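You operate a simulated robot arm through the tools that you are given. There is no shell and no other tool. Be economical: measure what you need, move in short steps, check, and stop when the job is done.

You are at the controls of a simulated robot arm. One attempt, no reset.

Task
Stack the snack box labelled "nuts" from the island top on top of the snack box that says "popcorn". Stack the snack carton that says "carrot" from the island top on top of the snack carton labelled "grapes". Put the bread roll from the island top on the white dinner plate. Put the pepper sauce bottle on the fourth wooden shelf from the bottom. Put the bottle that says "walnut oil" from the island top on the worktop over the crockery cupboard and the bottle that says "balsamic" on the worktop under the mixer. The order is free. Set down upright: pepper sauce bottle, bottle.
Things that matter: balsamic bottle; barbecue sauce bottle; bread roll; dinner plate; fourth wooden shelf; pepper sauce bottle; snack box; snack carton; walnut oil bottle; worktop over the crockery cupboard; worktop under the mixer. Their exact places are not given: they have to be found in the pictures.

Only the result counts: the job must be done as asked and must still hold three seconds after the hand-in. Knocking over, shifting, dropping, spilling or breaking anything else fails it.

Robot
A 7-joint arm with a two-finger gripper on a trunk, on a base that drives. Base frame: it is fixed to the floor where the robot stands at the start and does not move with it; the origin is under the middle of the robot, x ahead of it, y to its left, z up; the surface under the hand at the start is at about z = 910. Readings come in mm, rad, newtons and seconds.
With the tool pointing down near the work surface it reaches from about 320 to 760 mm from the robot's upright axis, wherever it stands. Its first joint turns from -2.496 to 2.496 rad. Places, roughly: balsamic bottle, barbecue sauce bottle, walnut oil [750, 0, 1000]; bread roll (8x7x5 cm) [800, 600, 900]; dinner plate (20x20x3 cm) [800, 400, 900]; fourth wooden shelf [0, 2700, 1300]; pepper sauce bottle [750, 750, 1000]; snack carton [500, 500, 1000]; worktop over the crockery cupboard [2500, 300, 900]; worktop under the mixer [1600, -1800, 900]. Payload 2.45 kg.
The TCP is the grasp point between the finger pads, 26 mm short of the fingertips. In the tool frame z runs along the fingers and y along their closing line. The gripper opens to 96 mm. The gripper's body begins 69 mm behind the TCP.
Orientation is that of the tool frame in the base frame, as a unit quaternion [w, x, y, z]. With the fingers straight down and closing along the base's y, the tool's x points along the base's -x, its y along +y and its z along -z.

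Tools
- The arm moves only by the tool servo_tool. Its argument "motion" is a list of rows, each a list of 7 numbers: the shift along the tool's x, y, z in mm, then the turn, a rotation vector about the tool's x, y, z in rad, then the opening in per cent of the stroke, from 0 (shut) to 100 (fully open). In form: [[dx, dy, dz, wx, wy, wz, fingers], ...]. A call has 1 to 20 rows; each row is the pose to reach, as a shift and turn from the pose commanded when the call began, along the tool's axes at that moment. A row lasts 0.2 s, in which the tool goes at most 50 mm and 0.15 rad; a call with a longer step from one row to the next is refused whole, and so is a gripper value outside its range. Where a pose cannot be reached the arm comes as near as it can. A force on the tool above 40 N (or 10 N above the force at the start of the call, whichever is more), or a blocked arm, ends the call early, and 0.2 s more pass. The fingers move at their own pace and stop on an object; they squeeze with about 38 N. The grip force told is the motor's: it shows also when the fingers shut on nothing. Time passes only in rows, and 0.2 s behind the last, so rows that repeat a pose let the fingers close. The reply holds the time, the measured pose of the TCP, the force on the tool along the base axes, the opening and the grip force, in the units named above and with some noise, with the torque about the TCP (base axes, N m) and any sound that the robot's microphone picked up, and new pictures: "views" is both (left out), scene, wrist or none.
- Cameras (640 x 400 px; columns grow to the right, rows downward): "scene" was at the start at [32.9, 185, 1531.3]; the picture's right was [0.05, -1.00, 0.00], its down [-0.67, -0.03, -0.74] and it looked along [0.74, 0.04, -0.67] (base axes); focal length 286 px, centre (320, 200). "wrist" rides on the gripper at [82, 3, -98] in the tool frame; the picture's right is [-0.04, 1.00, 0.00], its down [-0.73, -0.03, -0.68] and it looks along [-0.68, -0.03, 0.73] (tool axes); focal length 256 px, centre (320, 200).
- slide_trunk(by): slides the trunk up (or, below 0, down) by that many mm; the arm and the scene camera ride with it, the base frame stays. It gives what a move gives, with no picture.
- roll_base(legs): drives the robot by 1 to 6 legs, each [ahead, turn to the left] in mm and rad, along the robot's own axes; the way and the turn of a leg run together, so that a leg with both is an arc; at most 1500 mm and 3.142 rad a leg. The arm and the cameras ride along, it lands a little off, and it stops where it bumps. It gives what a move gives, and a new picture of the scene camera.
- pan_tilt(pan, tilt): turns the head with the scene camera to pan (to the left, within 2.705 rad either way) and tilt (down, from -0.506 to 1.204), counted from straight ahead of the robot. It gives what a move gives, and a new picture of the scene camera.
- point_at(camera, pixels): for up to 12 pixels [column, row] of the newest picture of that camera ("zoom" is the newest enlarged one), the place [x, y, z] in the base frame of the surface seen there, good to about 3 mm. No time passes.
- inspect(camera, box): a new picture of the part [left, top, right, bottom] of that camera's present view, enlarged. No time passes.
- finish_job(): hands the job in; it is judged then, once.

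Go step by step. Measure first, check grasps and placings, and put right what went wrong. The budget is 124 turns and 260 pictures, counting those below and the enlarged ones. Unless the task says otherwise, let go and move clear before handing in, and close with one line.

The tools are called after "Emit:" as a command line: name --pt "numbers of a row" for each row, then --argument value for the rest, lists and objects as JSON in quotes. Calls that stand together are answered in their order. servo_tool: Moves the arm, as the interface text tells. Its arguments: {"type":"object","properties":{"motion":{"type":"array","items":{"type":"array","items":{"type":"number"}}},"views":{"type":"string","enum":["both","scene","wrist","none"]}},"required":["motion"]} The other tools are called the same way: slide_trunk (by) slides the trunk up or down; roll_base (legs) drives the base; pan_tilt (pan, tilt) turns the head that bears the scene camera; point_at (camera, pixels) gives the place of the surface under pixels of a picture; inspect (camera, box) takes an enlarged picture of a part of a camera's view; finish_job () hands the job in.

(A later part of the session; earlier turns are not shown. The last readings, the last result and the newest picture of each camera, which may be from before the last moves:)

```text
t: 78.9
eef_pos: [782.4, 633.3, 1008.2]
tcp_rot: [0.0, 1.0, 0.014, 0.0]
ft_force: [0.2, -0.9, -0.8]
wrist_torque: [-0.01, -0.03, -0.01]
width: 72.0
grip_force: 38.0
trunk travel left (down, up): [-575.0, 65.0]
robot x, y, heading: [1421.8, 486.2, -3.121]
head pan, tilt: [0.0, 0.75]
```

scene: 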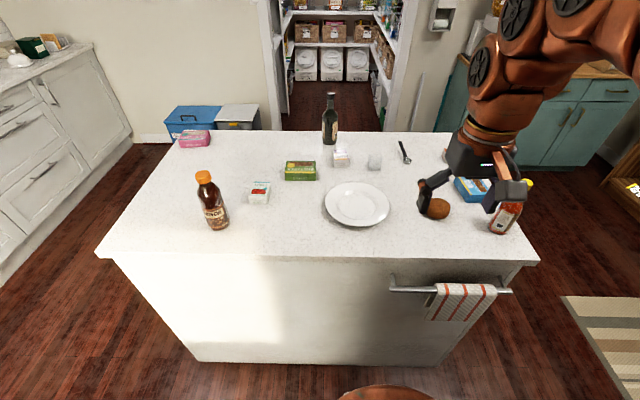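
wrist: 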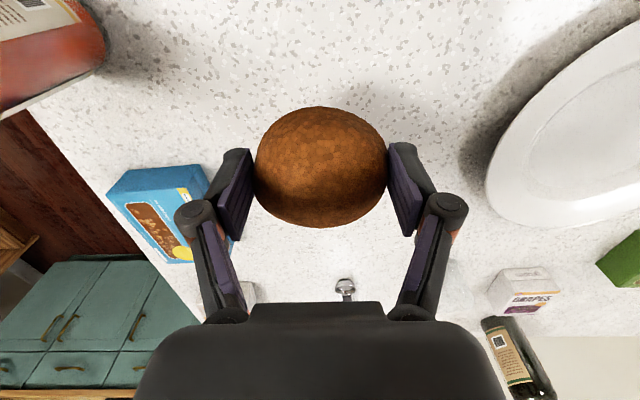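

Roll held. I carry it over the plate centre (757,395) and lower near the plate.

Emit:
servo_tool --pt "-5 40 -20 0 0 0 0" --pt "-10 85 -20 0 0 0 0" --pt "-16 130 -20 0 0 0 0" --pt "-22 175 -20 0 0 0 0" --pt "-28 215 -20 0 0 0 0" --pt "-31 237 -20 0 0 0 0" --pt "-31 237 -20 0 0 0 0"

```text
t: 80.5
eef_pos: [757.5, 394.2, 1028.4]
tcp_rot: [0.0, 1.0, 0.013, 0.0]
ft_force: [0.1, 0.1, -1.2]
wrist_torque: [0.0, 0.02, -0.01]
width: 72.0
grip_force: 38.6
trunk travel left (down, up): [-575.0, 65.0]
robot x, y, heading: [1419.6, 487.2, -3.116]
head pan, tilt: [0.0, 0.75]
```

scene: 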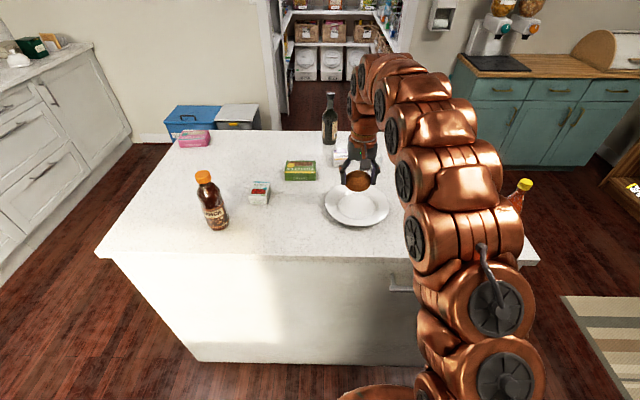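
wrist: 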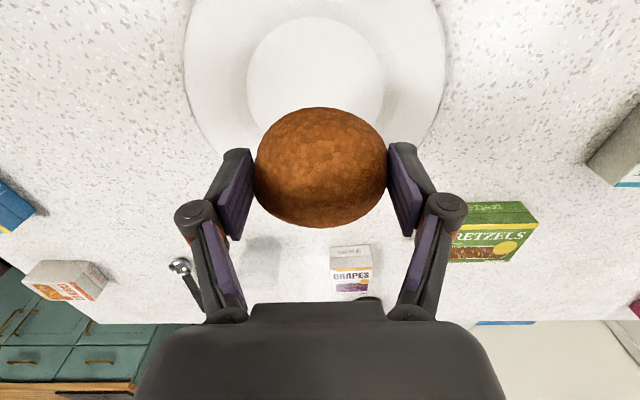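

I measure the plate's well edges before lowering.

Emit:
point_at --camera "wrist" --pixels '[[250, 80], [380, 80], [315, 18], [315, 100], [188, 70], [443, 70], [315, 5]]'

```text
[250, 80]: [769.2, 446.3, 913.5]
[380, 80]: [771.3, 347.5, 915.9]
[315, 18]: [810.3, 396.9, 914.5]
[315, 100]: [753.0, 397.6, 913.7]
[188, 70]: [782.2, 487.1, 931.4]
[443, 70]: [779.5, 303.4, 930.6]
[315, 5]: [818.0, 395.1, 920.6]
```

Well centre (760,396), radius 50, z 914. Lower 74 mm, watching the force.

Emit:
servo_tool --pt "2 -2 35 0 0 0 0" --pt "2 -2 60 0 0 0 0" --pt "2 -2 70 0 0 0 0" --pt "2 -2 74 0 0 0 0" --pt "2 -2 76 0 0 0 0" --views "wrist"

```text
t: 81.7
eef_pos: [759.3, 398.2, 952.5]
tcp_rot: [0.0, 1.0, 0.014, -0.001]
ft_force: [1.8, -0.6, 11.8]
wrist_torque: [-0.06, -0.09, -0.03]
width: 72.3
grip_force: 38.3
trunk travel left (down, up): [-575.0, 65.0]
robot x, y, heading: [1420.9, 483.5, -3.112]
head pan, tilt: [0.0, 0.75]
```

wrist: 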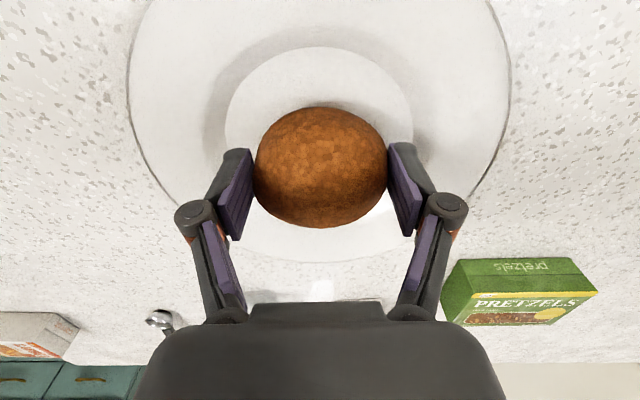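

Contact made. I ease up 1 mm, open to ~82 mm and rise.

Emit:
servo_tool --pt "0 0 -2 0 0 0 70" --pt "0 0 -2 0 0 0 84" --pt "0 0 -2 0 0 0 84" --pt "0 0 -2 0 0 0 84" --pt "0 0 -30 0 0 0 86" --pt "0 0 -75 0 0 0 100" --pt "0 0 -120 0 0 0 100" --pt "0 0 -165 0 0 0 100" --pt "0 0 -210 0 0 0 100" --pt "0 0 -250 0 0 0 100"

```text
t: 83.9
eef_pos: [763.5, 399.9, 1163.8]
tcp_rot: [-0.001, 1.0, 0.015, 0.0]
ft_force: [1.1, 0.4, 0.4]
wrist_torque: [-0.01, 0.0, 0.03]
width: 96.0
grip_force: 0.0
out of reach, approached as far as the arm can: row 9, 10
trunk travel left (down, up): [-575.0, 65.0]
robot x, y, heading: [1422.7, 485.4, -3.113]
head pan, tilt: [0.0, 0.75]
```

scene: 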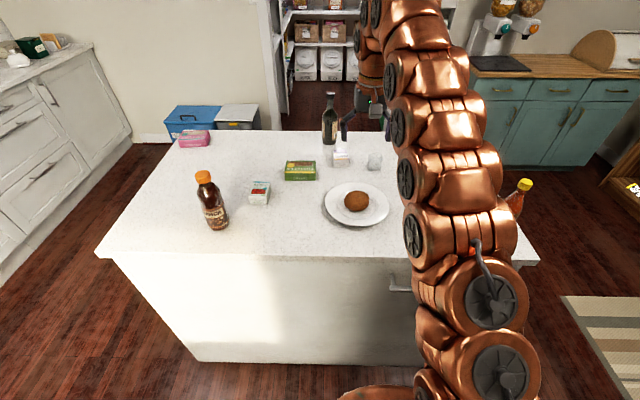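
wrist: 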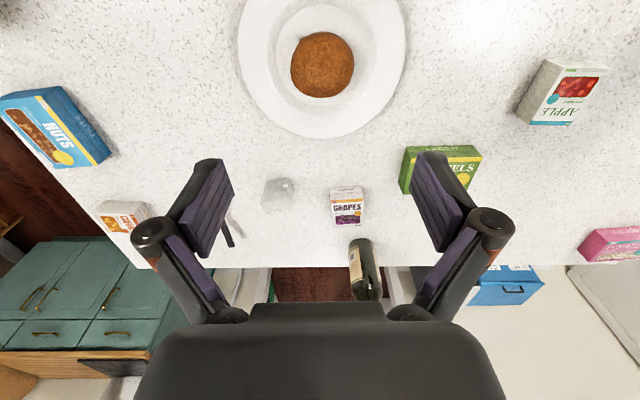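

The roll is on the plate. Next the pepper bottle: I move the hand back to a standoff on the bottle's line, yawing toward it; also measure nuts, carrot and grapes from this wrist picture.

Emit:
point_at --camera "wrist" --pixels '[[2, 98], [60, 86], [110, 155], [62, 167], [98, 213], [145, 205], [160, 215], [331, 190], [363, 190], [332, 202], [363, 202], [348, 225]]'

Emit:
servo_tool --pt "29 -37 0 0 0 0.06 100" --pt "58 -74 0 0 0 0.12 100" --pt "87 -111 0 0 0 0.18 100" --pt "116 -148 0 0 0 0.24 100" --pt "145 -185 0 0 0 0.3 100" --pt "174 -222 0 0 0 0.36 100" --pt "206 -259 0 0 0 0.42 100" --pt "237 -297 0 0 0 0.49 100" --pt "237 -297 0 0 0 0.49 100"

```text
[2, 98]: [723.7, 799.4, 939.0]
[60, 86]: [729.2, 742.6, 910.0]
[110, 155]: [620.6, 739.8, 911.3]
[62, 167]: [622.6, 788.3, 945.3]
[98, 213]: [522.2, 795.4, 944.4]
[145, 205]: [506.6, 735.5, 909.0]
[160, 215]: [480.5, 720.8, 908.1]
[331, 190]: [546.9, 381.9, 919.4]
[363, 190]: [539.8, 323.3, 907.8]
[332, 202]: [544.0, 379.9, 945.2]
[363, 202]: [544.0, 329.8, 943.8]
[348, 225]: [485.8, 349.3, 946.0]
```

```text
t: 85.9
eef_pos: [991.3, 703.7, 1165.6]
tcp_rot: [0.0, 0.973, -0.23, 0.001]
ft_force: [0.6, -0.5, 0.4]
wrist_torque: [-0.01, 0.0, -0.03]
width: 96.1
grip_force: 0.2
trunk travel left (down, up): [-575.0, 65.0]
robot x, y, heading: [1416.5, 485.4, -3.117]
head pan, tilt: [0.0, 0.75]
```

scene: 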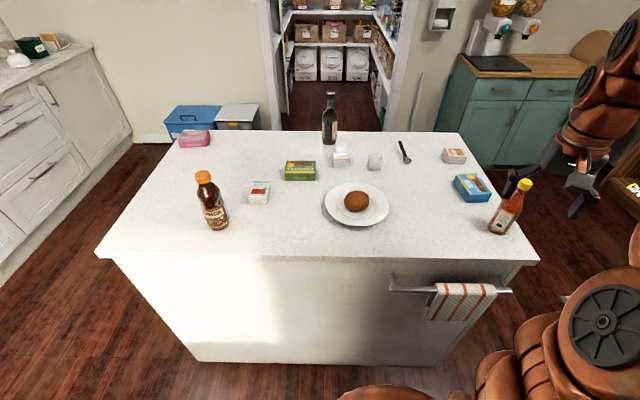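
wrist: 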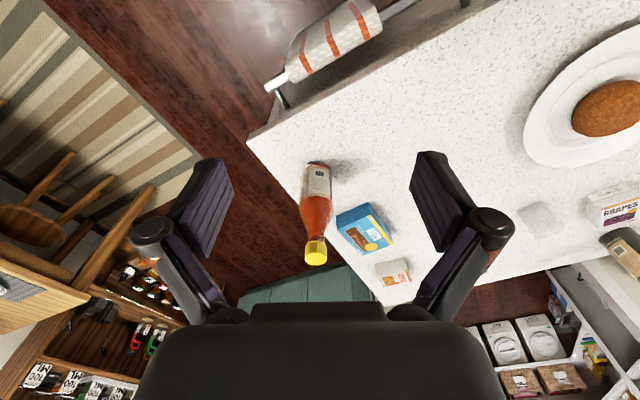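

The bottle is aligned with the tool's plane (col 316). Now I pitch the tool 60° up toward horizontal.

Emit:
servo_tool --pt "0 0 0 0 -0.15 0 100" --pt "0 0 0 0 -0.3 0 100" --pt "0 0 0 0 -0.45 0 100" --pt "0 0 0 0 -0.6 0 100" --pt "0 0 0 0 -0.75 0 100" --pt "0 0 0 0 -0.9 0 100" --pt "0 0 0 0 -1.047 0 100" --pt "0 0 0 0 -1.047 0 100"

```text
t: 87.7
eef_pos: [981.2, 712.7, 1180.7]
tcp_rot: [-0.114, 0.844, -0.198, -0.486]
ft_force: [0.0, -0.1, 0.3]
wrist_torque: [0.01, -0.04, 0.01]
width: 96.0
grip_force: 0.0
out of reach, approached as far as the arm can: row 7, 8
trunk travel left (down, up): [-575.0, 65.0]
robot x, y, heading: [1420.0, 488.1, -3.114]
head pan, tilt: [0.0, 0.75]
```

scene: 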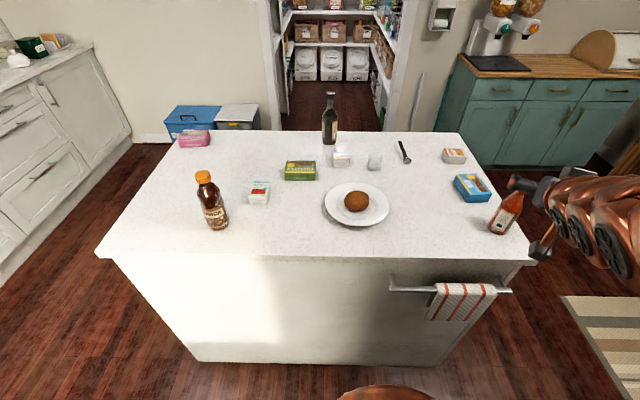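
wrist: 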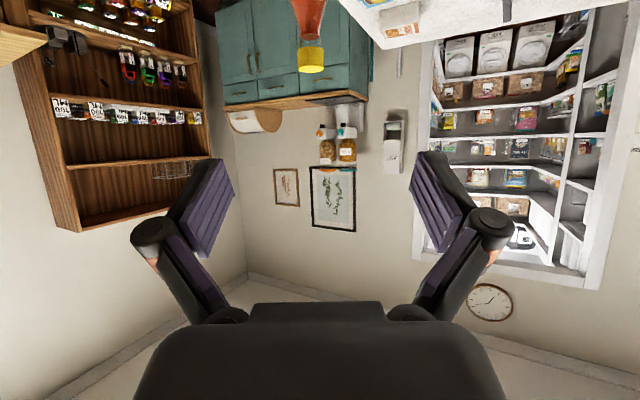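

Tool is at 60° from vertical. I descend at the standoff to z≈975.

Emit:
servo_tool --pt "35 0 20 0 0 0 100" --pt "71 0 41 0 0 0 100" --pt "107 0 62 0 0 0 100" --pt "143 0 83 0 0 0 100" --pt "178 0 103 0 0 0 100" --pt "178 0 103 0 0 0 100"

```text
t: 89.1
eef_pos: [905.0, 771.3, 1047.9]
tcp_rot: [-0.113, 0.845, -0.199, -0.483]
ft_force: [-0.4, 0.7, 0.8]
wrist_torque: [-0.02, 0.03, 0.0]
width: 96.1
grip_force: 0.0
out of reach, approached as far as the arm can: row 1, 2, 3, 4, 5, 6
trunk travel left (down, up): [-575.0, 65.0]
robot x, y, heading: [1420.4, 486.2, -3.114]
head pan, tilt: [0.0, 0.75]
```

scene: 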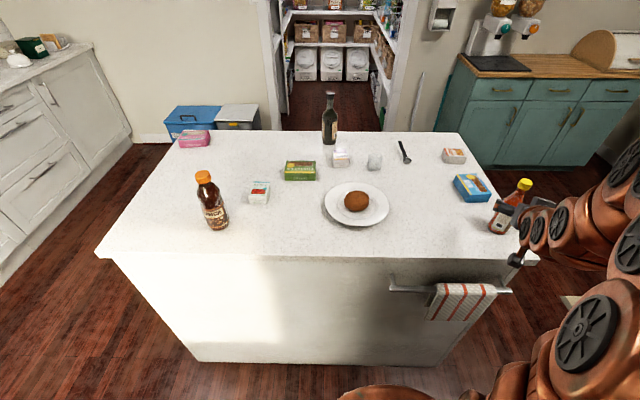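
wrist: 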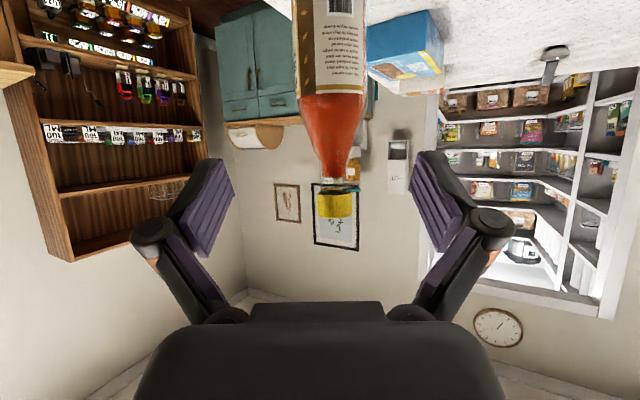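

The arm cannot fold that low; it stopped at (905,771,1048). Sliding the trunk down will bring the hand to the body's height; first measure the bottle.

Emit:
point_at --camera "wrist" --pixels '[[337, 205], [318, 205], [354, 205], [330, 110], [298, 60], [364, 60], [330, 60], [330, 30]]'

```text
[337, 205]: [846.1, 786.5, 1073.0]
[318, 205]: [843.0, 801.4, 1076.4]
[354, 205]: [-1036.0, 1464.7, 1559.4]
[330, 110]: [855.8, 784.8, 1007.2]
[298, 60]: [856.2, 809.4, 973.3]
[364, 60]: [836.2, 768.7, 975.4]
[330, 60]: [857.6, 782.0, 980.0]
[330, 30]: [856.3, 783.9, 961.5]
```

Bottle centre ≈(834,793), radius ~26; I'm ~11 mm off sideways. Slide trunk down 72 mm.

Emit:
slide_trunk --by -72

Emit:
servo_tool --pt "0 5 0 0 0 0 100" --pt "0 10 0 0 0 0 100" --pt "0 10 0 0 0 0 100"

```text
t: 90.2
eef_pos: [904.6, 771.6, 978.2]
tcp_rot: [-0.113, 0.845, -0.198, -0.483]
ft_force: [-0.1, 0.3, 0.4]
wrist_torque: [-0.03, 0.01, 0.01]
width: 96.0
grip_force: 0.0
trunk travel left (down, up): [-503.0, 137.0]
robot x, y, heading: [1419.6, 486.2, -3.117]
head pan, tilt: [0.0, 0.75]
```

```text
t: 91.0
eef_pos: [899.7, 761.9, 977.6]
tcp_rot: [-0.114, 0.846, -0.199, -0.482]
ft_force: [0.2, 0.4, -0.7]
wrist_torque: [0.02, 0.01, -0.01]
width: 96.0
grip_force: 0.0
trunk travel left (down, up): [-503.0, 137.0]
robot x, y, heading: [1422.4, 484.6, -3.115]
head pan, tilt: [0.0, 0.75]
```

scene: 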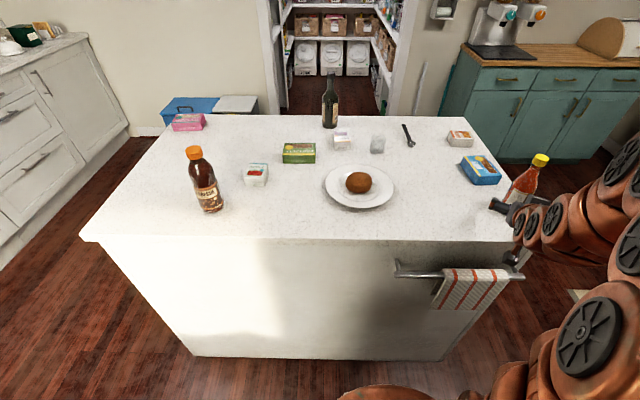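
wrist: 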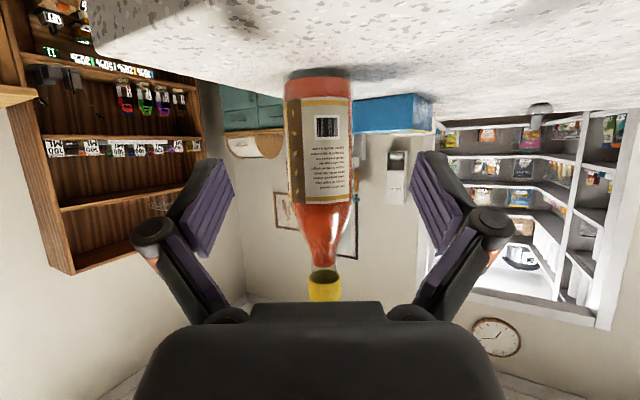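

Aligned (col 318). Advance 72 mm horizontally so the bottle sits between the pads.

Emit:
servo_tool --pt "-10 0 17 0 0 0 100" --pt "-20 0 35 0 0 0 100" --pt "-30 0 52 0 0 0 100" --pt "-36 0 62 0 0 0 100" --pt "-36 0 62 0 0 0 100"

```text
t: 92.2
eef_pos: [837.2, 794.6, 976.3]
tcp_rot: [-0.113, 0.845, -0.198, -0.484]
ft_force: [0.3, -0.4, 0.6]
wrist_torque: [-0.02, 0.0, 0.01]
width: 95.8
grip_force: 0.1
trunk travel left (down, up): [-503.0, 137.0]
robot x, y, heading: [1417.6, 483.4, -3.11]
head pan, tilt: [0.0, 0.75]
```

scene: 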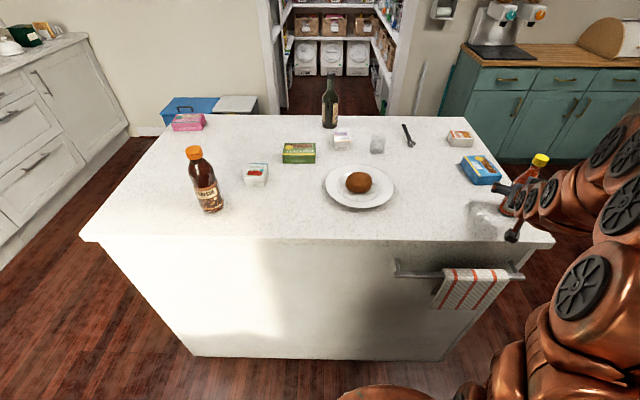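
wrist: 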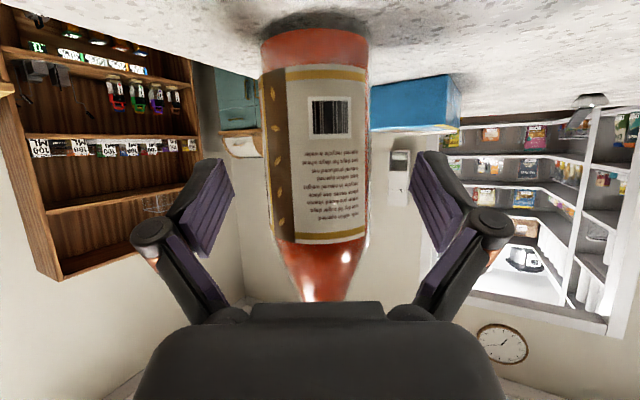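

Bottle between the pads; close, then lift with the trunk.

Emit:
servo_tool --pt "0 0 0 0 0 0 60" --pt "0 0 0 0 0 0 20" --pt "0 0 0 0 0 0 0" --pt "0 0 0 0 0 0 0" --pt "0 0 0 0 0 0 0" --pt "0 0 0 0 0 0 0" --views "wrist"

Emit:
slide_trunk --by 130

Emit:
pan_tilt --pan -1.2 --tilt 0.6

```text
t: 93.6
eef_pos: [835.9, 793.9, 976.3]
tcp_rot: [-0.113, 0.845, -0.199, -0.483]
ft_force: [0.4, 0.1, 1.3]
wrist_torque: [-0.06, 0.02, 0.0]
width: 49.7
grip_force: 38.3
trunk travel left (down, up): [-503.0, 137.0]
robot x, y, heading: [1419.9, 483.4, -3.118]
head pan, tilt: [0.0, 0.75]
```

wrist: 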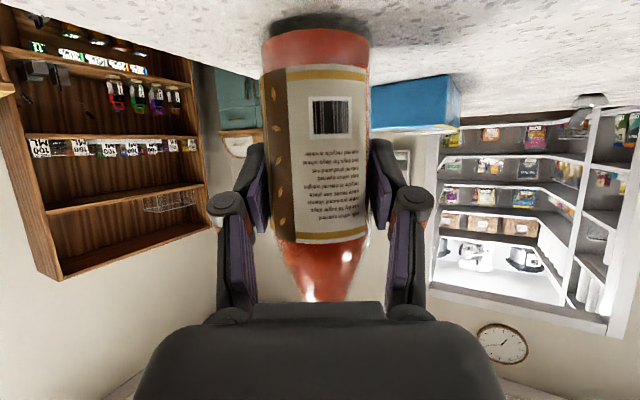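

```text
t: 95.2
eef_pos: [836.0, 793.9, 1106.2]
tcp_rot: [-0.113, 0.845, -0.198, -0.484]
ft_force: [0.0, 0.2, -2.1]
wrist_torque: [0.0, -0.02, -0.04]
width: 49.9
grip_force: 37.7
trunk travel left (down, up): [-633.0, 7.0]
robot x, y, heading: [1423.2, 486.9, -3.116]
head pan, tilt: [0.0, 0.75]
```

```text
t: 96.6
eef_pos: [836.2, 793.9, 1105.9]
tcp_rot: [-0.114, 0.845, -0.199, -0.483]
ft_force: [0.9, -0.8, -3.1]
wrist_torque: [0.0, 0.0, -0.04]
width: 49.9
grip_force: 38.0
trunk travel left (down, up): [-633.0, 7.0]
robot x, y, heading: [1416.3, 487.5, -3.113]
head pan, tilt: [-1.201, 0.6]
```

scene: 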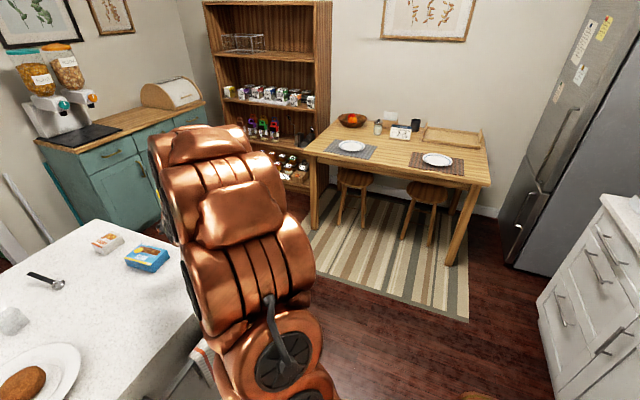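

Bottle held and lifted 130 mm. I measure the passage past the dining table.

Emit:
point_at --camera "scene" --pixels '[[316, 228], [449, 262], [310, 150], [480, 185], [345, 222], [405, 237], [360, 255], [160, 225], [60, 150], [205, 102], [300, 184], [335, 125]]'

```text
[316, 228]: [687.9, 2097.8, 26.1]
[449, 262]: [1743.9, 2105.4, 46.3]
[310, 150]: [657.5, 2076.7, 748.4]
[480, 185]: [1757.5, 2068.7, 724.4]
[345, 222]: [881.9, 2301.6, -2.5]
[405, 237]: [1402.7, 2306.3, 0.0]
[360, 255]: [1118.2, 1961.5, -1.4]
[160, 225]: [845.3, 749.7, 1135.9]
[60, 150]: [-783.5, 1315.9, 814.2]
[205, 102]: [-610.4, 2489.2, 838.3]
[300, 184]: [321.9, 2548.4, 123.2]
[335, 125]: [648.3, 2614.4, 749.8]
```

The passage is ~1.2 m wide along y≈1450. First I bring the hand straight ahead of the robot, above the plate height, and closer.

Emit:
servo_tool --pt "12 31 -21 -0.053 0 -0.031 0" --pt "24 62 -42 -0.106 0 -0.062 0" --pt "36 92 -63 -0.159 0 -0.092 0" --pt "49 123 -84 -0.212 0 -0.123 0" --pt "61 154 -105 -0.265 0 -0.154 0" --pt "73 185 -126 -0.318 0 -0.184 0" --pt "85 216 -147 -0.371 0 -0.215 0" --pt "97 247 -168 -0.424 0 -0.246 0" --pt "97 247 -168 -0.424 0 -0.246 0" --views "wrist"

```text
t: 98.6
eef_pos: [834.4, 490.5, 1132.3]
tcp_rot: [0.008, 0.869, 0.012, -0.495]
ft_force: [0.7, 0.4, -2.6]
wrist_torque: [-0.02, -0.02, 0.01]
width: 49.6
grip_force: 37.8
out of reach, approached as far as the arm can: row 4, 5, 6, 7, 8, 9
trunk travel left (down, up): [-633.0, 7.0]
robot x, y, heading: [1420.6, 483.2, -3.118]
head pan, tilt: [-1.201, 0.6]
```

wrist: 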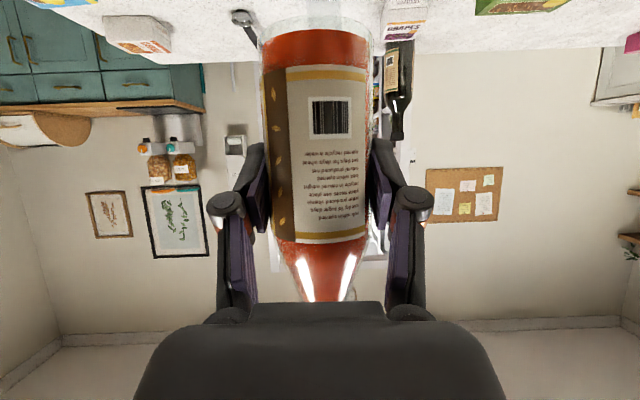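

I drive around the island's left end to face the shelf unit.

Emit:
roll_base --legs '[[0, -1.594], [960, 0], [0, 1.571]]'

Emit:
pan_tilt --pan -0.9 --tilt 0.4

```text
t: 111.3
eef_pos: [839.7, 1466.1, 1131.6]
tcp_rot: [0.001, 0.869, -0.001, -0.494]
ft_force: [-0.4, -0.7, -2.9]
wrist_torque: [0.01, 0.0, -0.01]
width: 50.1
grip_force: 38.2
trunk travel left (down, up): [-633.0, 7.0]
robot x, y, heading: [1426.9, 1443.1, 3.141]
head pan, tilt: [-1.201, 0.6]
```

scene: 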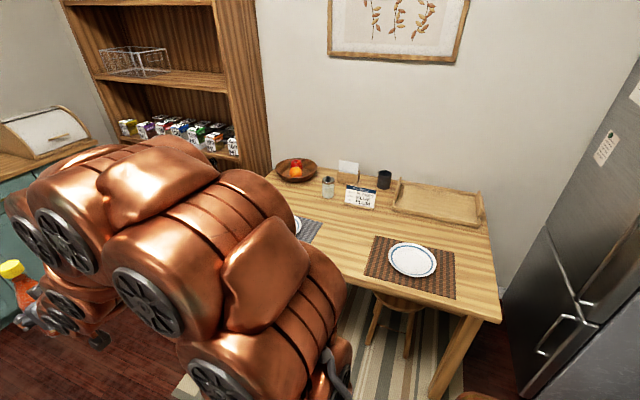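

```text
t: 112.1
eef_pos: [841.0, 1465.3, 1132.7]
tcp_rot: [0.001, 0.869, -0.001, -0.495]
ft_force: [0.0, 0.3, -3.6]
wrist_torque: [-0.02, -0.01, 0.0]
width: 49.9
grip_force: 37.9
trunk travel left (down, up): [-633.0, 7.0]
robot x, y, heading: [1423.5, 1443.8, 3.141]
head pan, tilt: [-0.901, 0.4]
```

scene: 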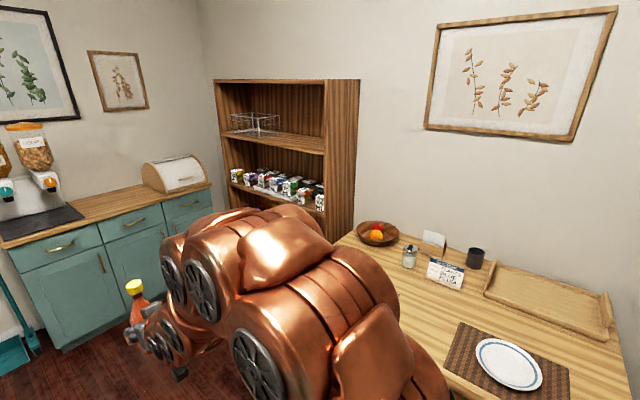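

Ahead 1270 mm then turn right to face the shelf.

Emit:
point_at --camera "scene" --pixels '[[60, 350], [100, 232], [80, 222], [200, 190]]'

Emit:
roll_base --legs '[[1270, 0], [0, -1.571]]'

Emit:
pan_tilt --pan 0.1 --tilt 0.3

```text
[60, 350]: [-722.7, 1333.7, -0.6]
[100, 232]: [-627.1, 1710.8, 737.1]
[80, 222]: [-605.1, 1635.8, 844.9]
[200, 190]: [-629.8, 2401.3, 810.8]
```

```text
t: 122.3
eef_pos: [154.0, 2012.6, 1131.7]
tcp_rot: [-0.341, 0.627, -0.602, -0.359]
ft_force: [0.2, -1.2, -3.6]
wrist_torque: [-0.01, -0.02, 0.01]
width: 50.0
grip_force: 37.9
trunk travel left (down, up): [-633.0, 7.0]
robot x, y, heading: [155.2, 1427.2, 1.607]
head pan, tilt: [-0.901, 0.4]
```

scene: 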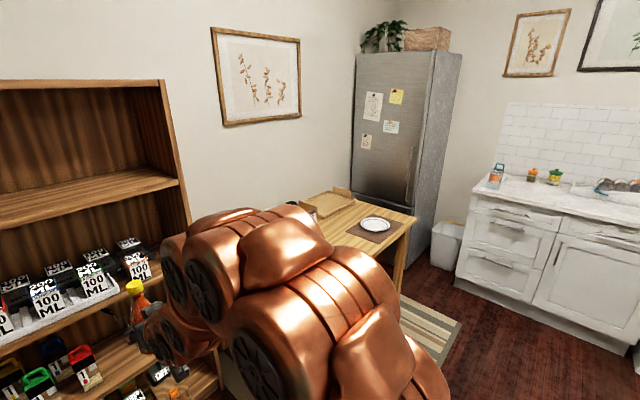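

```text
t: 123.6
eef_pos: [153.2, 2013.6, 1133.7]
tcp_rot: [-0.341, 0.627, -0.602, -0.358]
ft_force: [-0.8, -0.9, -2.8]
wrist_torque: [-0.01, 0.0, -0.01]
width: 50.0
grip_force: 37.9
trunk travel left (down, up): [-633.0, 7.0]
robot x, y, heading: [153.5, 1428.6, 1.61]
head pan, tilt: [0.099, 0.3]
```

scene: 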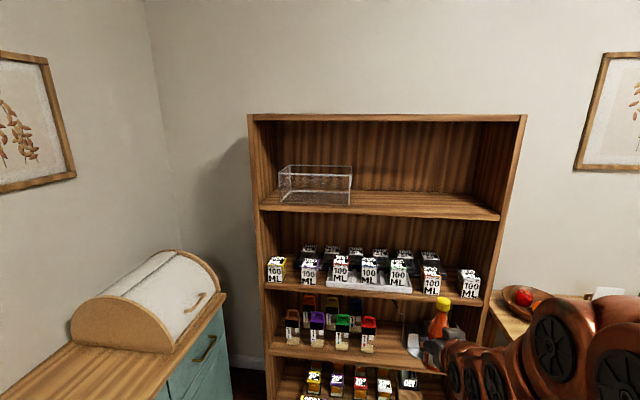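

I measure the fourth board near the free right part (pixels ~(400,205)).

Emit:
point_at --camera "scene" --pixels '[[400, 213], [400, 208], [400, 200], [430, 205], [480, 210], [400, 122], [400, 116], [350, 203], [495, 180], [380, 195], [350, 175]]'

Emit:
slide_trunk --by 7

Emit:
servo_tool --pt "-34 0 -20 0 0 0 0" --pt "-69 0 -41 0 0 0 0" --pt "-103 0 -61 0 0 0 0" --pt "-138 0 -82 0 0 0 0" --pt "-172 0 -102 0 0 0 0" --pt "-185 0 -110 0 0 0 0" --pt "-185 0 -110 0 0 0 0"

```text
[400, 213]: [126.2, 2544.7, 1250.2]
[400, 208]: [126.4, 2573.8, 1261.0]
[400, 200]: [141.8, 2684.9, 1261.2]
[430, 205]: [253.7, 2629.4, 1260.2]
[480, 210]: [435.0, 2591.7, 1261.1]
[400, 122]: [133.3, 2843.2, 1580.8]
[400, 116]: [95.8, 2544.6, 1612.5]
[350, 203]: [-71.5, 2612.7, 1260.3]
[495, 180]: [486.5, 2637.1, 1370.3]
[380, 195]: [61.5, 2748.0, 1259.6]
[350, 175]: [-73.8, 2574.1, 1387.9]
```

```text
t: 124.1
eef_pos: [153.9, 2012.6, 1140.0]
tcp_rot: [-0.341, 0.627, -0.601, -0.358]
ft_force: [-0.6, 0.1, -3.2]
wrist_torque: [-0.03, 0.01, 0.0]
width: 50.0
grip_force: 37.9
trunk travel left (down, up): [-640.0, 0.0]
robot x, y, heading: [158.9, 1430.5, 1.609]
head pan, tilt: [0.099, 0.3]
```

```text
t: 125.7
eef_pos: [154.3, 2013.7, 1355.5]
tcp_rot: [-0.341, 0.627, -0.601, -0.359]
ft_force: [-0.2, 0.9, -2.0]
wrist_torque: [-0.02, -0.01, 0.02]
width: 50.0
grip_force: 38.1
trunk travel left (down, up): [-640.0, 0.0]
robot x, y, heading: [153.1, 1425.7, 1.611]
head pan, tilt: [0.099, 0.3]
```

scene: 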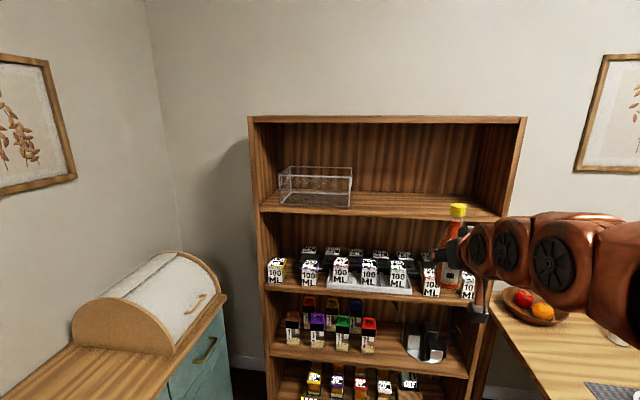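
wrist: 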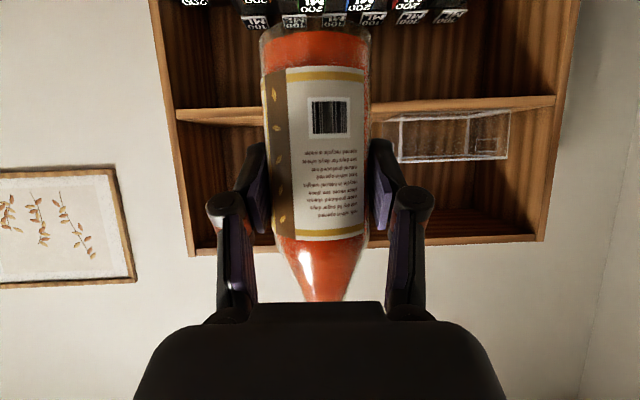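

The bottle bottom is at ~1290, above the board (1261). I drive 440 mm closer.

Emit:
roll_base --legs '[[440, 0]]'

```text
t: 128.5
eef_pos: [141.9, 2461.7, 1354.2]
tcp_rot: [-0.343, 0.624, -0.604, -0.357]
ft_force: [-0.2, 0.0, -3.4]
wrist_torque: [0.0, 0.02, 0.01]
width: 49.6
grip_force: 37.7
trunk travel left (down, up): [-640.0, 0.0]
robot x, y, heading: [139.2, 1881.2, 1.607]
head pan, tilt: [0.099, 0.3]
```

scene: 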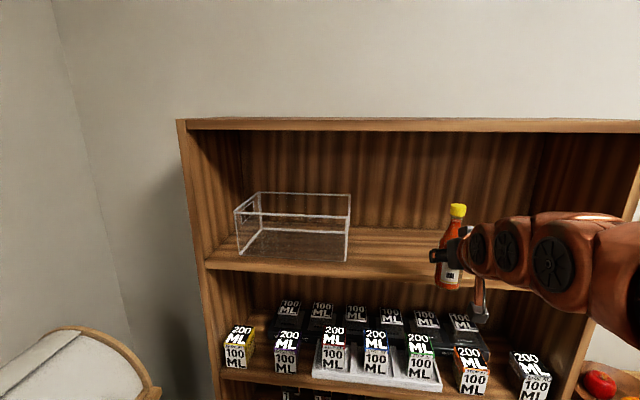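

Move forward 165 mm into the shelf at this height.

Emit:
servo_tool --pt "-21 0 35 0 0 0 0" --pt "-42 0 71 0 0 0 0" --pt "-63 0 106 0 0 0 0" --pt "-84 0 142 0 0 0 0" --pt "-84 0 142 0 0 0 0"

```text
t: 129.7
eef_pos: [135.0, 2629.0, 1352.6]
tcp_rot: [-0.342, 0.625, -0.604, -0.357]
ft_force: [0.2, 0.5, -3.2]
wrist_torque: [-0.04, 0.01, -0.01]
width: 49.9
grip_force: 37.8
trunk travel left (down, up): [-640.0, 0.0]
robot x, y, heading: [138.3, 1878.3, 1.6]
head pan, tilt: [0.099, 0.3]
```

scene: 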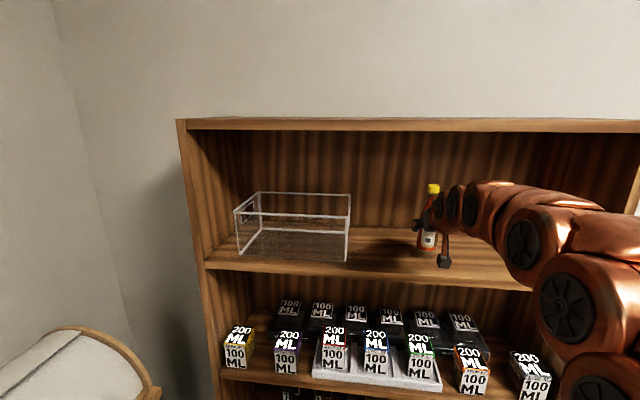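
wrist: 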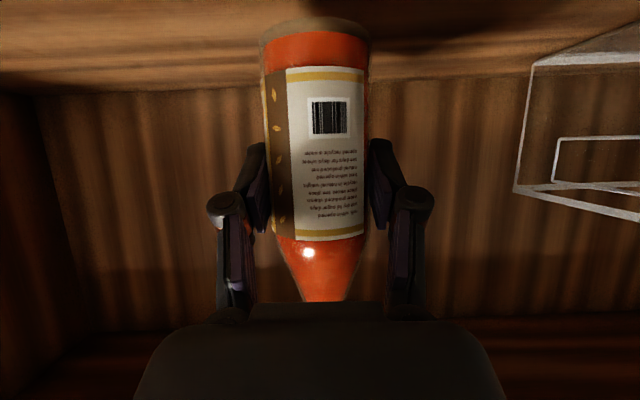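

Lower to just above the board: 21 mm then small steps.

Emit:
servo_tool --pt "9 0 5 0 0 0 0" --pt "17 0 10 0 0 0 0" --pt "19 0 11 0 0 0 0" --pt "21 0 12.5 0 0 0 0" --pt "21 0 12.5 0 0 0 0" --views "scene"

Emit:
inspect --camera "scene" --box '[380, 160, 500, 300]'

```text
t: 130.9
eef_pos: [136.7, 2628.5, 1330.0]
tcp_rot: [-0.342, 0.625, -0.604, -0.357]
ft_force: [-0.1, -0.7, -3.1]
wrist_torque: [-0.04, 0.02, -0.04]
width: 49.9
grip_force: 37.7
trunk travel left (down, up): [-640.0, 0.0]
robot x, y, heading: [144.0, 1879.9, 1.606]
head pan, tilt: [0.099, 0.3]
```

scene: 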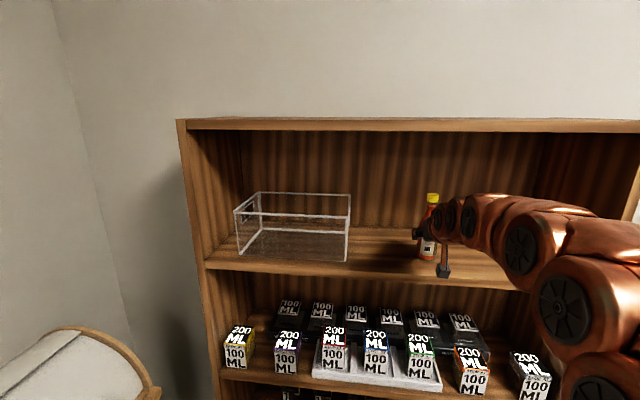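

```text
2.86 times, centred on (440, 230) of scene
```

zoom: 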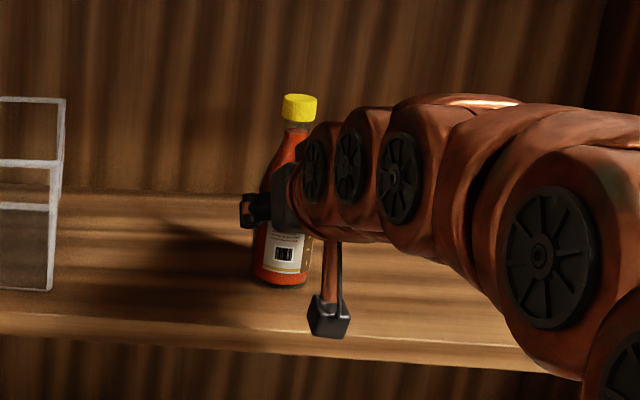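

Continue in 1 mm steps till contact.

Emit:
servo_tool --pt "1 0 0.6 0 0 0 0" --pt "1.8 0 1.1 0 0 0 0" --pt "2.6 0 1.6 0 0 0 0" --pt "3.4 0 2.1 0 0 0 0" --pt "3.4 0 2.1 0 0 0 0" --views "none"

```text
t: 132.1
eef_pos: [134.7, 2628.6, 1326.8]
tcp_rot: [-0.343, 0.624, -0.604, -0.358]
ft_force: [0.3, 0.0, -0.7]
wrist_torque: [0.06, 0.0, 0.02]
width: 50.1
grip_force: 38.0
trunk travel left (down, up): [-640.0, 0.0]
robot x, y, heading: [138.9, 1879.0, 1.603]
head pan, tilt: [0.099, 0.3]
```

Load is mostly off: it touches. I open and withdraw straight back.

Emit:
servo_tool --pt "0.4 0 0.3 0 0 0 30" --pt "0.4 0 0.3 0 0 0 70" --pt "0.4 0 0.3 0 0 0 100" --pt "0.4 0 0.3 0 0 0 100" --pt "0 0 0 0 0 0 100" --pt "10 0 -17 0 0 0 100" --pt "25 0 -42 0 0 0 100" --pt "45 0 -76 0 0 0 100" --pt "65 0 -110 0 0 0 100" --pt "85 0 -145 0 0 0 100" --pt "85 0 -145 0 0 0 100"

```text
t: 134.5
eef_pos: [140.1, 2460.5, 1327.8]
tcp_rot: [-0.342, 0.625, -0.604, -0.357]
ft_force: [-0.3, -0.4, 0.0]
wrist_torque: [0.0, 0.01, 0.02]
width: 96.0
grip_force: 0.1
trunk travel left (down, up): [-640.0, 0.0]
robot x, y, heading: [138.6, 1876.1, 1.601]
head pan, tilt: [0.099, 0.3]
```

scene: 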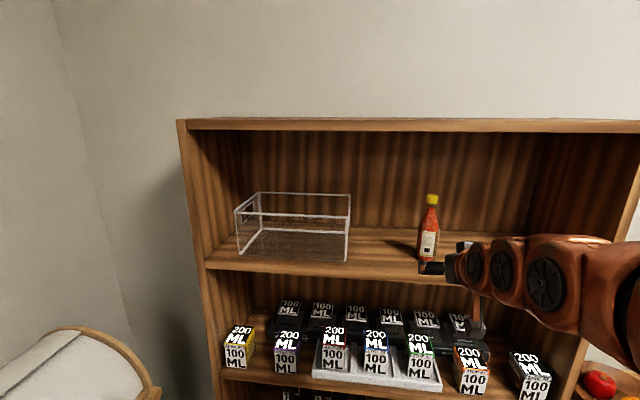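
wrist: 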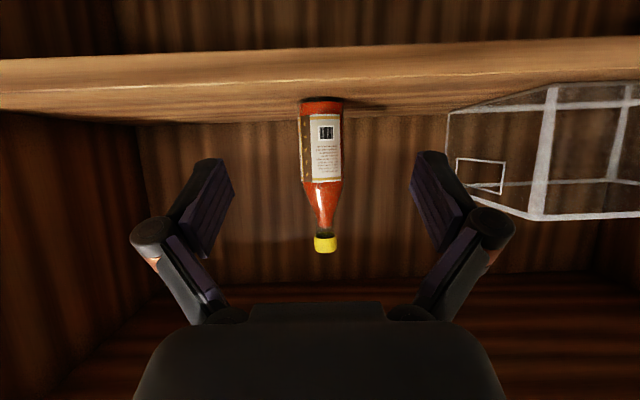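

Pepper bottle stands upright on the fourth board. I back off 500 mm and restore the tool to pointing down.

Emit:
roll_base --legs '[[-500, 0]]'

Emit:
servo_tool --pt "0 0 -30 0 0.15 0 100" --pt "0 0 -60 0 0.3 0 100" --pt "0 0 -60 0 0.45 0 100" --pt "0 0 -60 0 0.6 0 100" --pt "0 0 -60 0 0.75 0 100" --pt "0 0 -60 0 0.9 0 100" --pt "0 0 -60 0 1.04 0 100" --pt "0 0 -60 0 1.04 0 100" --views "none"

```text
t: 137.5
eef_pos: [155.4, 1946.6, 1327.9]
tcp_rot: [-0.341, 0.628, -0.601, -0.358]
ft_force: [-0.4, 0.2, 0.1]
wrist_torque: [0.0, -0.01, -0.05]
width: 96.0
grip_force: 0.0
trunk travel left (down, up): [-640.0, 0.0]
robot x, y, heading: [161.2, 1361.7, 1.611]
head pan, tilt: [0.099, 0.3]
```

scene: 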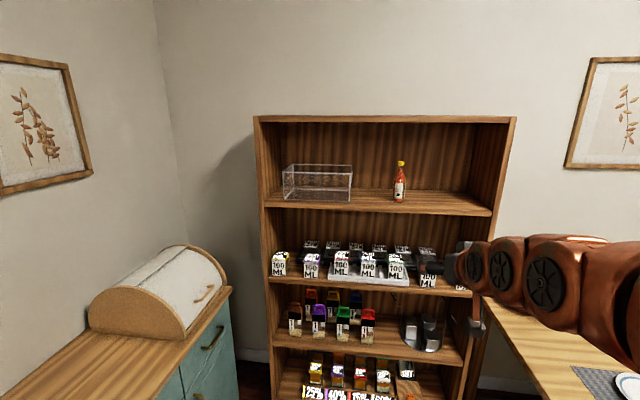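

```text
t: 139.3
eef_pos: [161.6, 1851.4, 1332.5]
tcp_rot: [0.004, 0.723, -0.691, 0.001]
ft_force: [0.4, 1.6, -0.4]
wrist_torque: [-0.03, -0.03, -0.01]
width: 96.1
grip_force: 0.1
out of reach, approached as far as the arm can: row 7, 8
trunk travel left (down, up): [-640.0, 0.0]
robot x, y, heading: [157.3, 1365.8, 1.616]
head pan, tilt: [0.099, 0.3]
```

Tool points down. I drive to the near side of the island at about (-20,600), facing +x.

Emit:
roll_base --legs '[[0, 2.869], [785, 0], [0, 1.8]]'

Emit:
pan_tilt --pan 0.0 --tilt 0.85

Emit:
slide_trunk --by -80

```text
t: 148.6
eef_pos: [-18.6, 503.4, 1331.3]
tcp_rot: [-0.001, 0.756, 0.655, 0.004]
ft_force: [0.0, -0.9, -0.4]
wrist_torque: [0.01, -0.02, -0.03]
width: 96.2
grip_force: 0.0
trunk travel left (down, up): [-640.0, 0.0]
robot x, y, heading: [74.8, 984.5, -1.694]
head pan, tilt: [0.099, 0.3]
stopped in leg 2: the robot was blocked; the commanded pose is now the measured one
```

scene: 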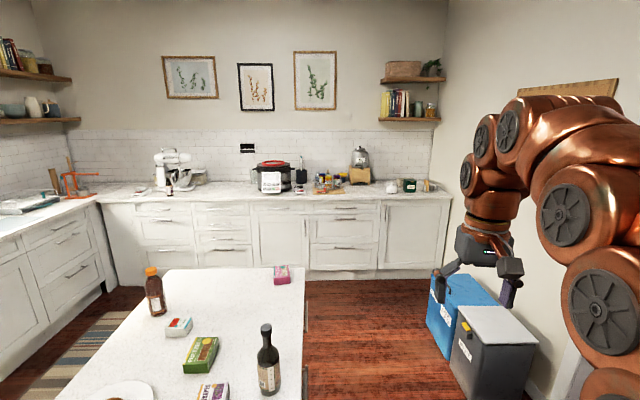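

```text
t: 149.6
eef_pos: [-19.0, 504.9, 1330.9]
tcp_rot: [-0.001, 0.756, 0.655, 0.004]
ft_force: [-0.5, 0.0, -0.7]
wrist_torque: [0.03, 0.02, 0.02]
width: 95.8
grip_force: 0.0
trunk travel left (down, up): [-640.0, 0.0]
robot x, y, heading: [72.8, 981.0, -1.698]
head pan, tilt: [0.0, 0.85]
```

scene: 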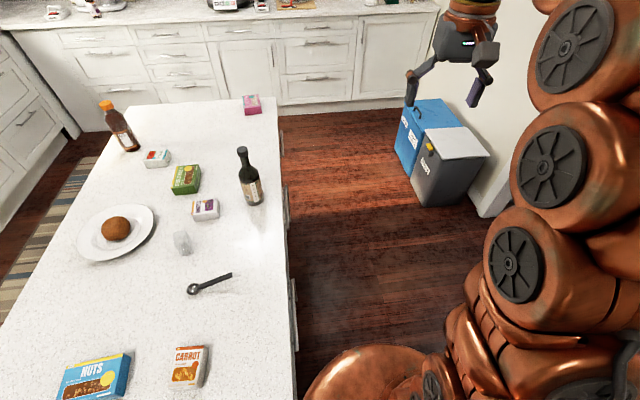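

```text
t: 150.8
eef_pos: [-19.7, 504.1, 1251.2]
tcp_rot: [-0.001, 0.756, 0.655, 0.002]
ft_force: [0.8, -0.1, 0.9]
wrist_torque: [0.01, -0.01, 0.01]
width: 96.1
grip_force: 0.1
trunk travel left (down, up): [-560.0, 80.0]
robot x, y, heading: [69.3, 980.5, -1.697]
head pan, tilt: [0.0, 0.85]
```

The base touched the island's corner. I back off and swing wider.

Emit:
roll_base --legs '[[-150, 0], [0, -0.446], [273, 0], [0, 0.61], [300, 0], [0, 1.533]]'

Emit:
pan_tilt --pan 0.1 --tilt 0.8

```text
t: 162.0
eef_pos: [439.3, 564.2, 1251.3]
tcp_rot: [-0.003, 0.018, 1.0, 0.002]
ft_force: [0.2, -0.9, -0.6]
wrist_torque: [0.02, 0.01, 0.01]
width: 95.8
grip_force: 0.0
trunk travel left (down, up): [-560.0, 80.0]
robot x, y, heading: [-45.8, 601.2, -0.021]
head pan, tilt: [0.0, 0.85]
```

scene: 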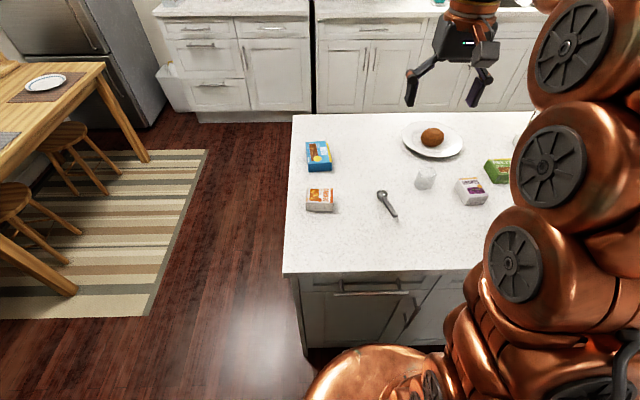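

```text
t: 162.7
eef_pos: [439.6, 562.1, 1250.4]
tcp_rot: [-0.003, 0.019, 1.0, 0.002]
ft_force: [0.4, -0.8, 0.8]
wrist_torque: [0.0, -0.01, -0.01]
width: 96.1
grip_force: 0.0
trunk travel left (down, up): [-560.0, 80.0]
robot x, y, heading: [-51.7, 602.0, -0.017]
head pan, tilt: [0.099, 0.799]
```

scene: 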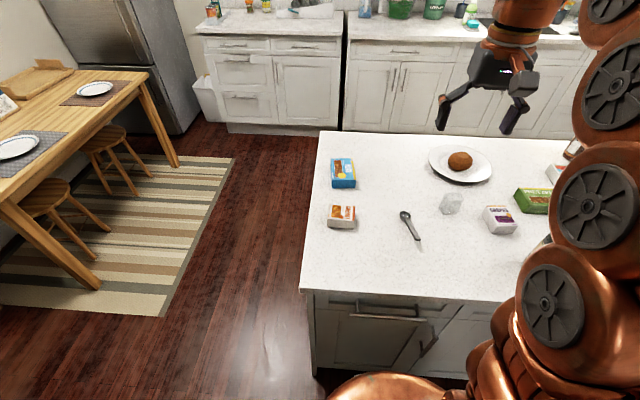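

Now move the hand toward the carrot carton for a wrist view.

Emit:
servo_tool --pt "4 40 20 0 0 0 100" --pt "8 80 40 0 0 0 100" --pt "12 120 60 0 0 0 100" --pt "16 160 80 0 0 0 100" --pt "17 178 100 0 0 0 100" --pt "17 178 100 0 0 0 100" --views "wrist"

```text
t: 164.1
eef_pos: [429.0, 742.5, 1151.5]
tcp_rot: [-0.002, 0.018, 1.0, 0.0]
ft_force: [-0.5, -0.3, 0.2]
wrist_torque: [-0.02, 0.04, 0.01]
width: 95.8
grip_force: 0.0
trunk travel left (down, up): [-560.0, 80.0]
robot x, y, heading: [-49.6, 598.7, -0.021]
head pan, tilt: [0.099, 0.799]
```

wrist: 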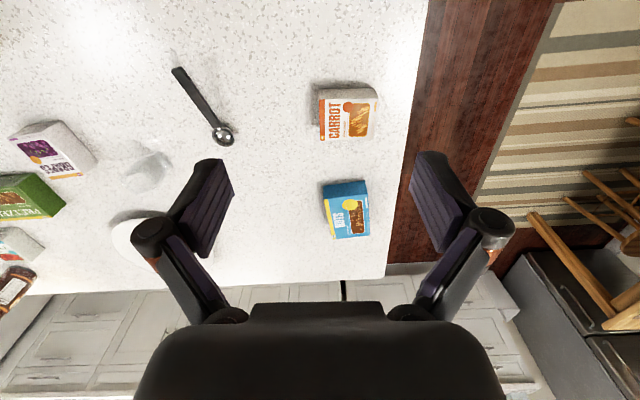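

Emit:
inspect --camera "wrist" --box '[300, 70, 400, 250]'

Emit:
point_at --camera "wrist" --pixels '[[321, 101], [375, 98], [368, 136], [321, 140], [319, 90], [324, 196], [366, 194], [369, 234], [335, 238], [12, 139], [48, 125], [92, 160]]'

Emit:
point_at --camera "wrist" --pixels '[[57, 180], [90, 172], [40, 155], [66, 178]]'

```text
2.22 times, centred on (350, 160) of wrist
```

zoom: 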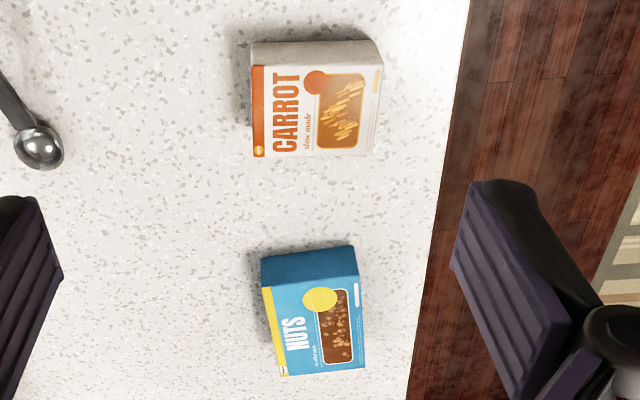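

```text
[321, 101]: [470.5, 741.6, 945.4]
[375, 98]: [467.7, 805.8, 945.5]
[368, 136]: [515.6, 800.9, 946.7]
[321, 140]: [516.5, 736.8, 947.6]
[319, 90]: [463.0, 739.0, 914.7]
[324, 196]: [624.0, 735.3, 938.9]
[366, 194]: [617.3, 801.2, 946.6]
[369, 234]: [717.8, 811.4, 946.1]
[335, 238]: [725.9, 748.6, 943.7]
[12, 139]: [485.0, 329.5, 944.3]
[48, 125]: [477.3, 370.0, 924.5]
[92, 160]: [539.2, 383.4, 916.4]
```

```text
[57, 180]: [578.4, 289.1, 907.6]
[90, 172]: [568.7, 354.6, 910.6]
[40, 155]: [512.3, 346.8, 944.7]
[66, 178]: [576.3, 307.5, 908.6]
```

Carrot top is centred at (493,771), 47×65 mm. I go above it at z≈1000 with fingers open.

Emit:
servo_tool --pt "-30 15 0 0 0 -0.03 100" --pt "-63 31 20 0 0 -0.06 100" --pt "-63 31 60 0 0 -0.06 100" --pt "-63 31 100 0 0 -0.06 100" --pt "-63 31 140 0 0 -0.06 100" --pt "-63 31 150 0 0 -0.06 100" --pt "-63 31 150 0 0 -0.06 100" --views "wrist"

```text
t: 165.7
eef_pos: [491.2, 771.9, 999.1]
tcp_rot: [-0.003, -0.013, 1.0, 0.001]
ft_force: [0.6, -0.8, -0.7]
wrist_torque: [0.0, -0.01, -0.02]
width: 95.9
grip_force: 0.0
trunk travel left (down, up): [-560.0, 80.0]
robot x, y, heading: [-48.9, 598.3, -0.021]
head pan, tilt: [0.099, 0.799]
```

wrist: 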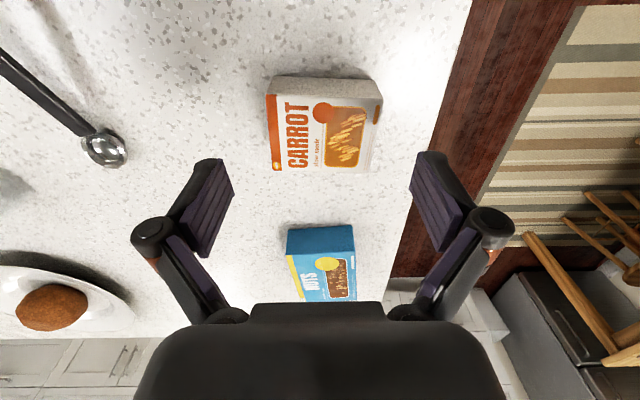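

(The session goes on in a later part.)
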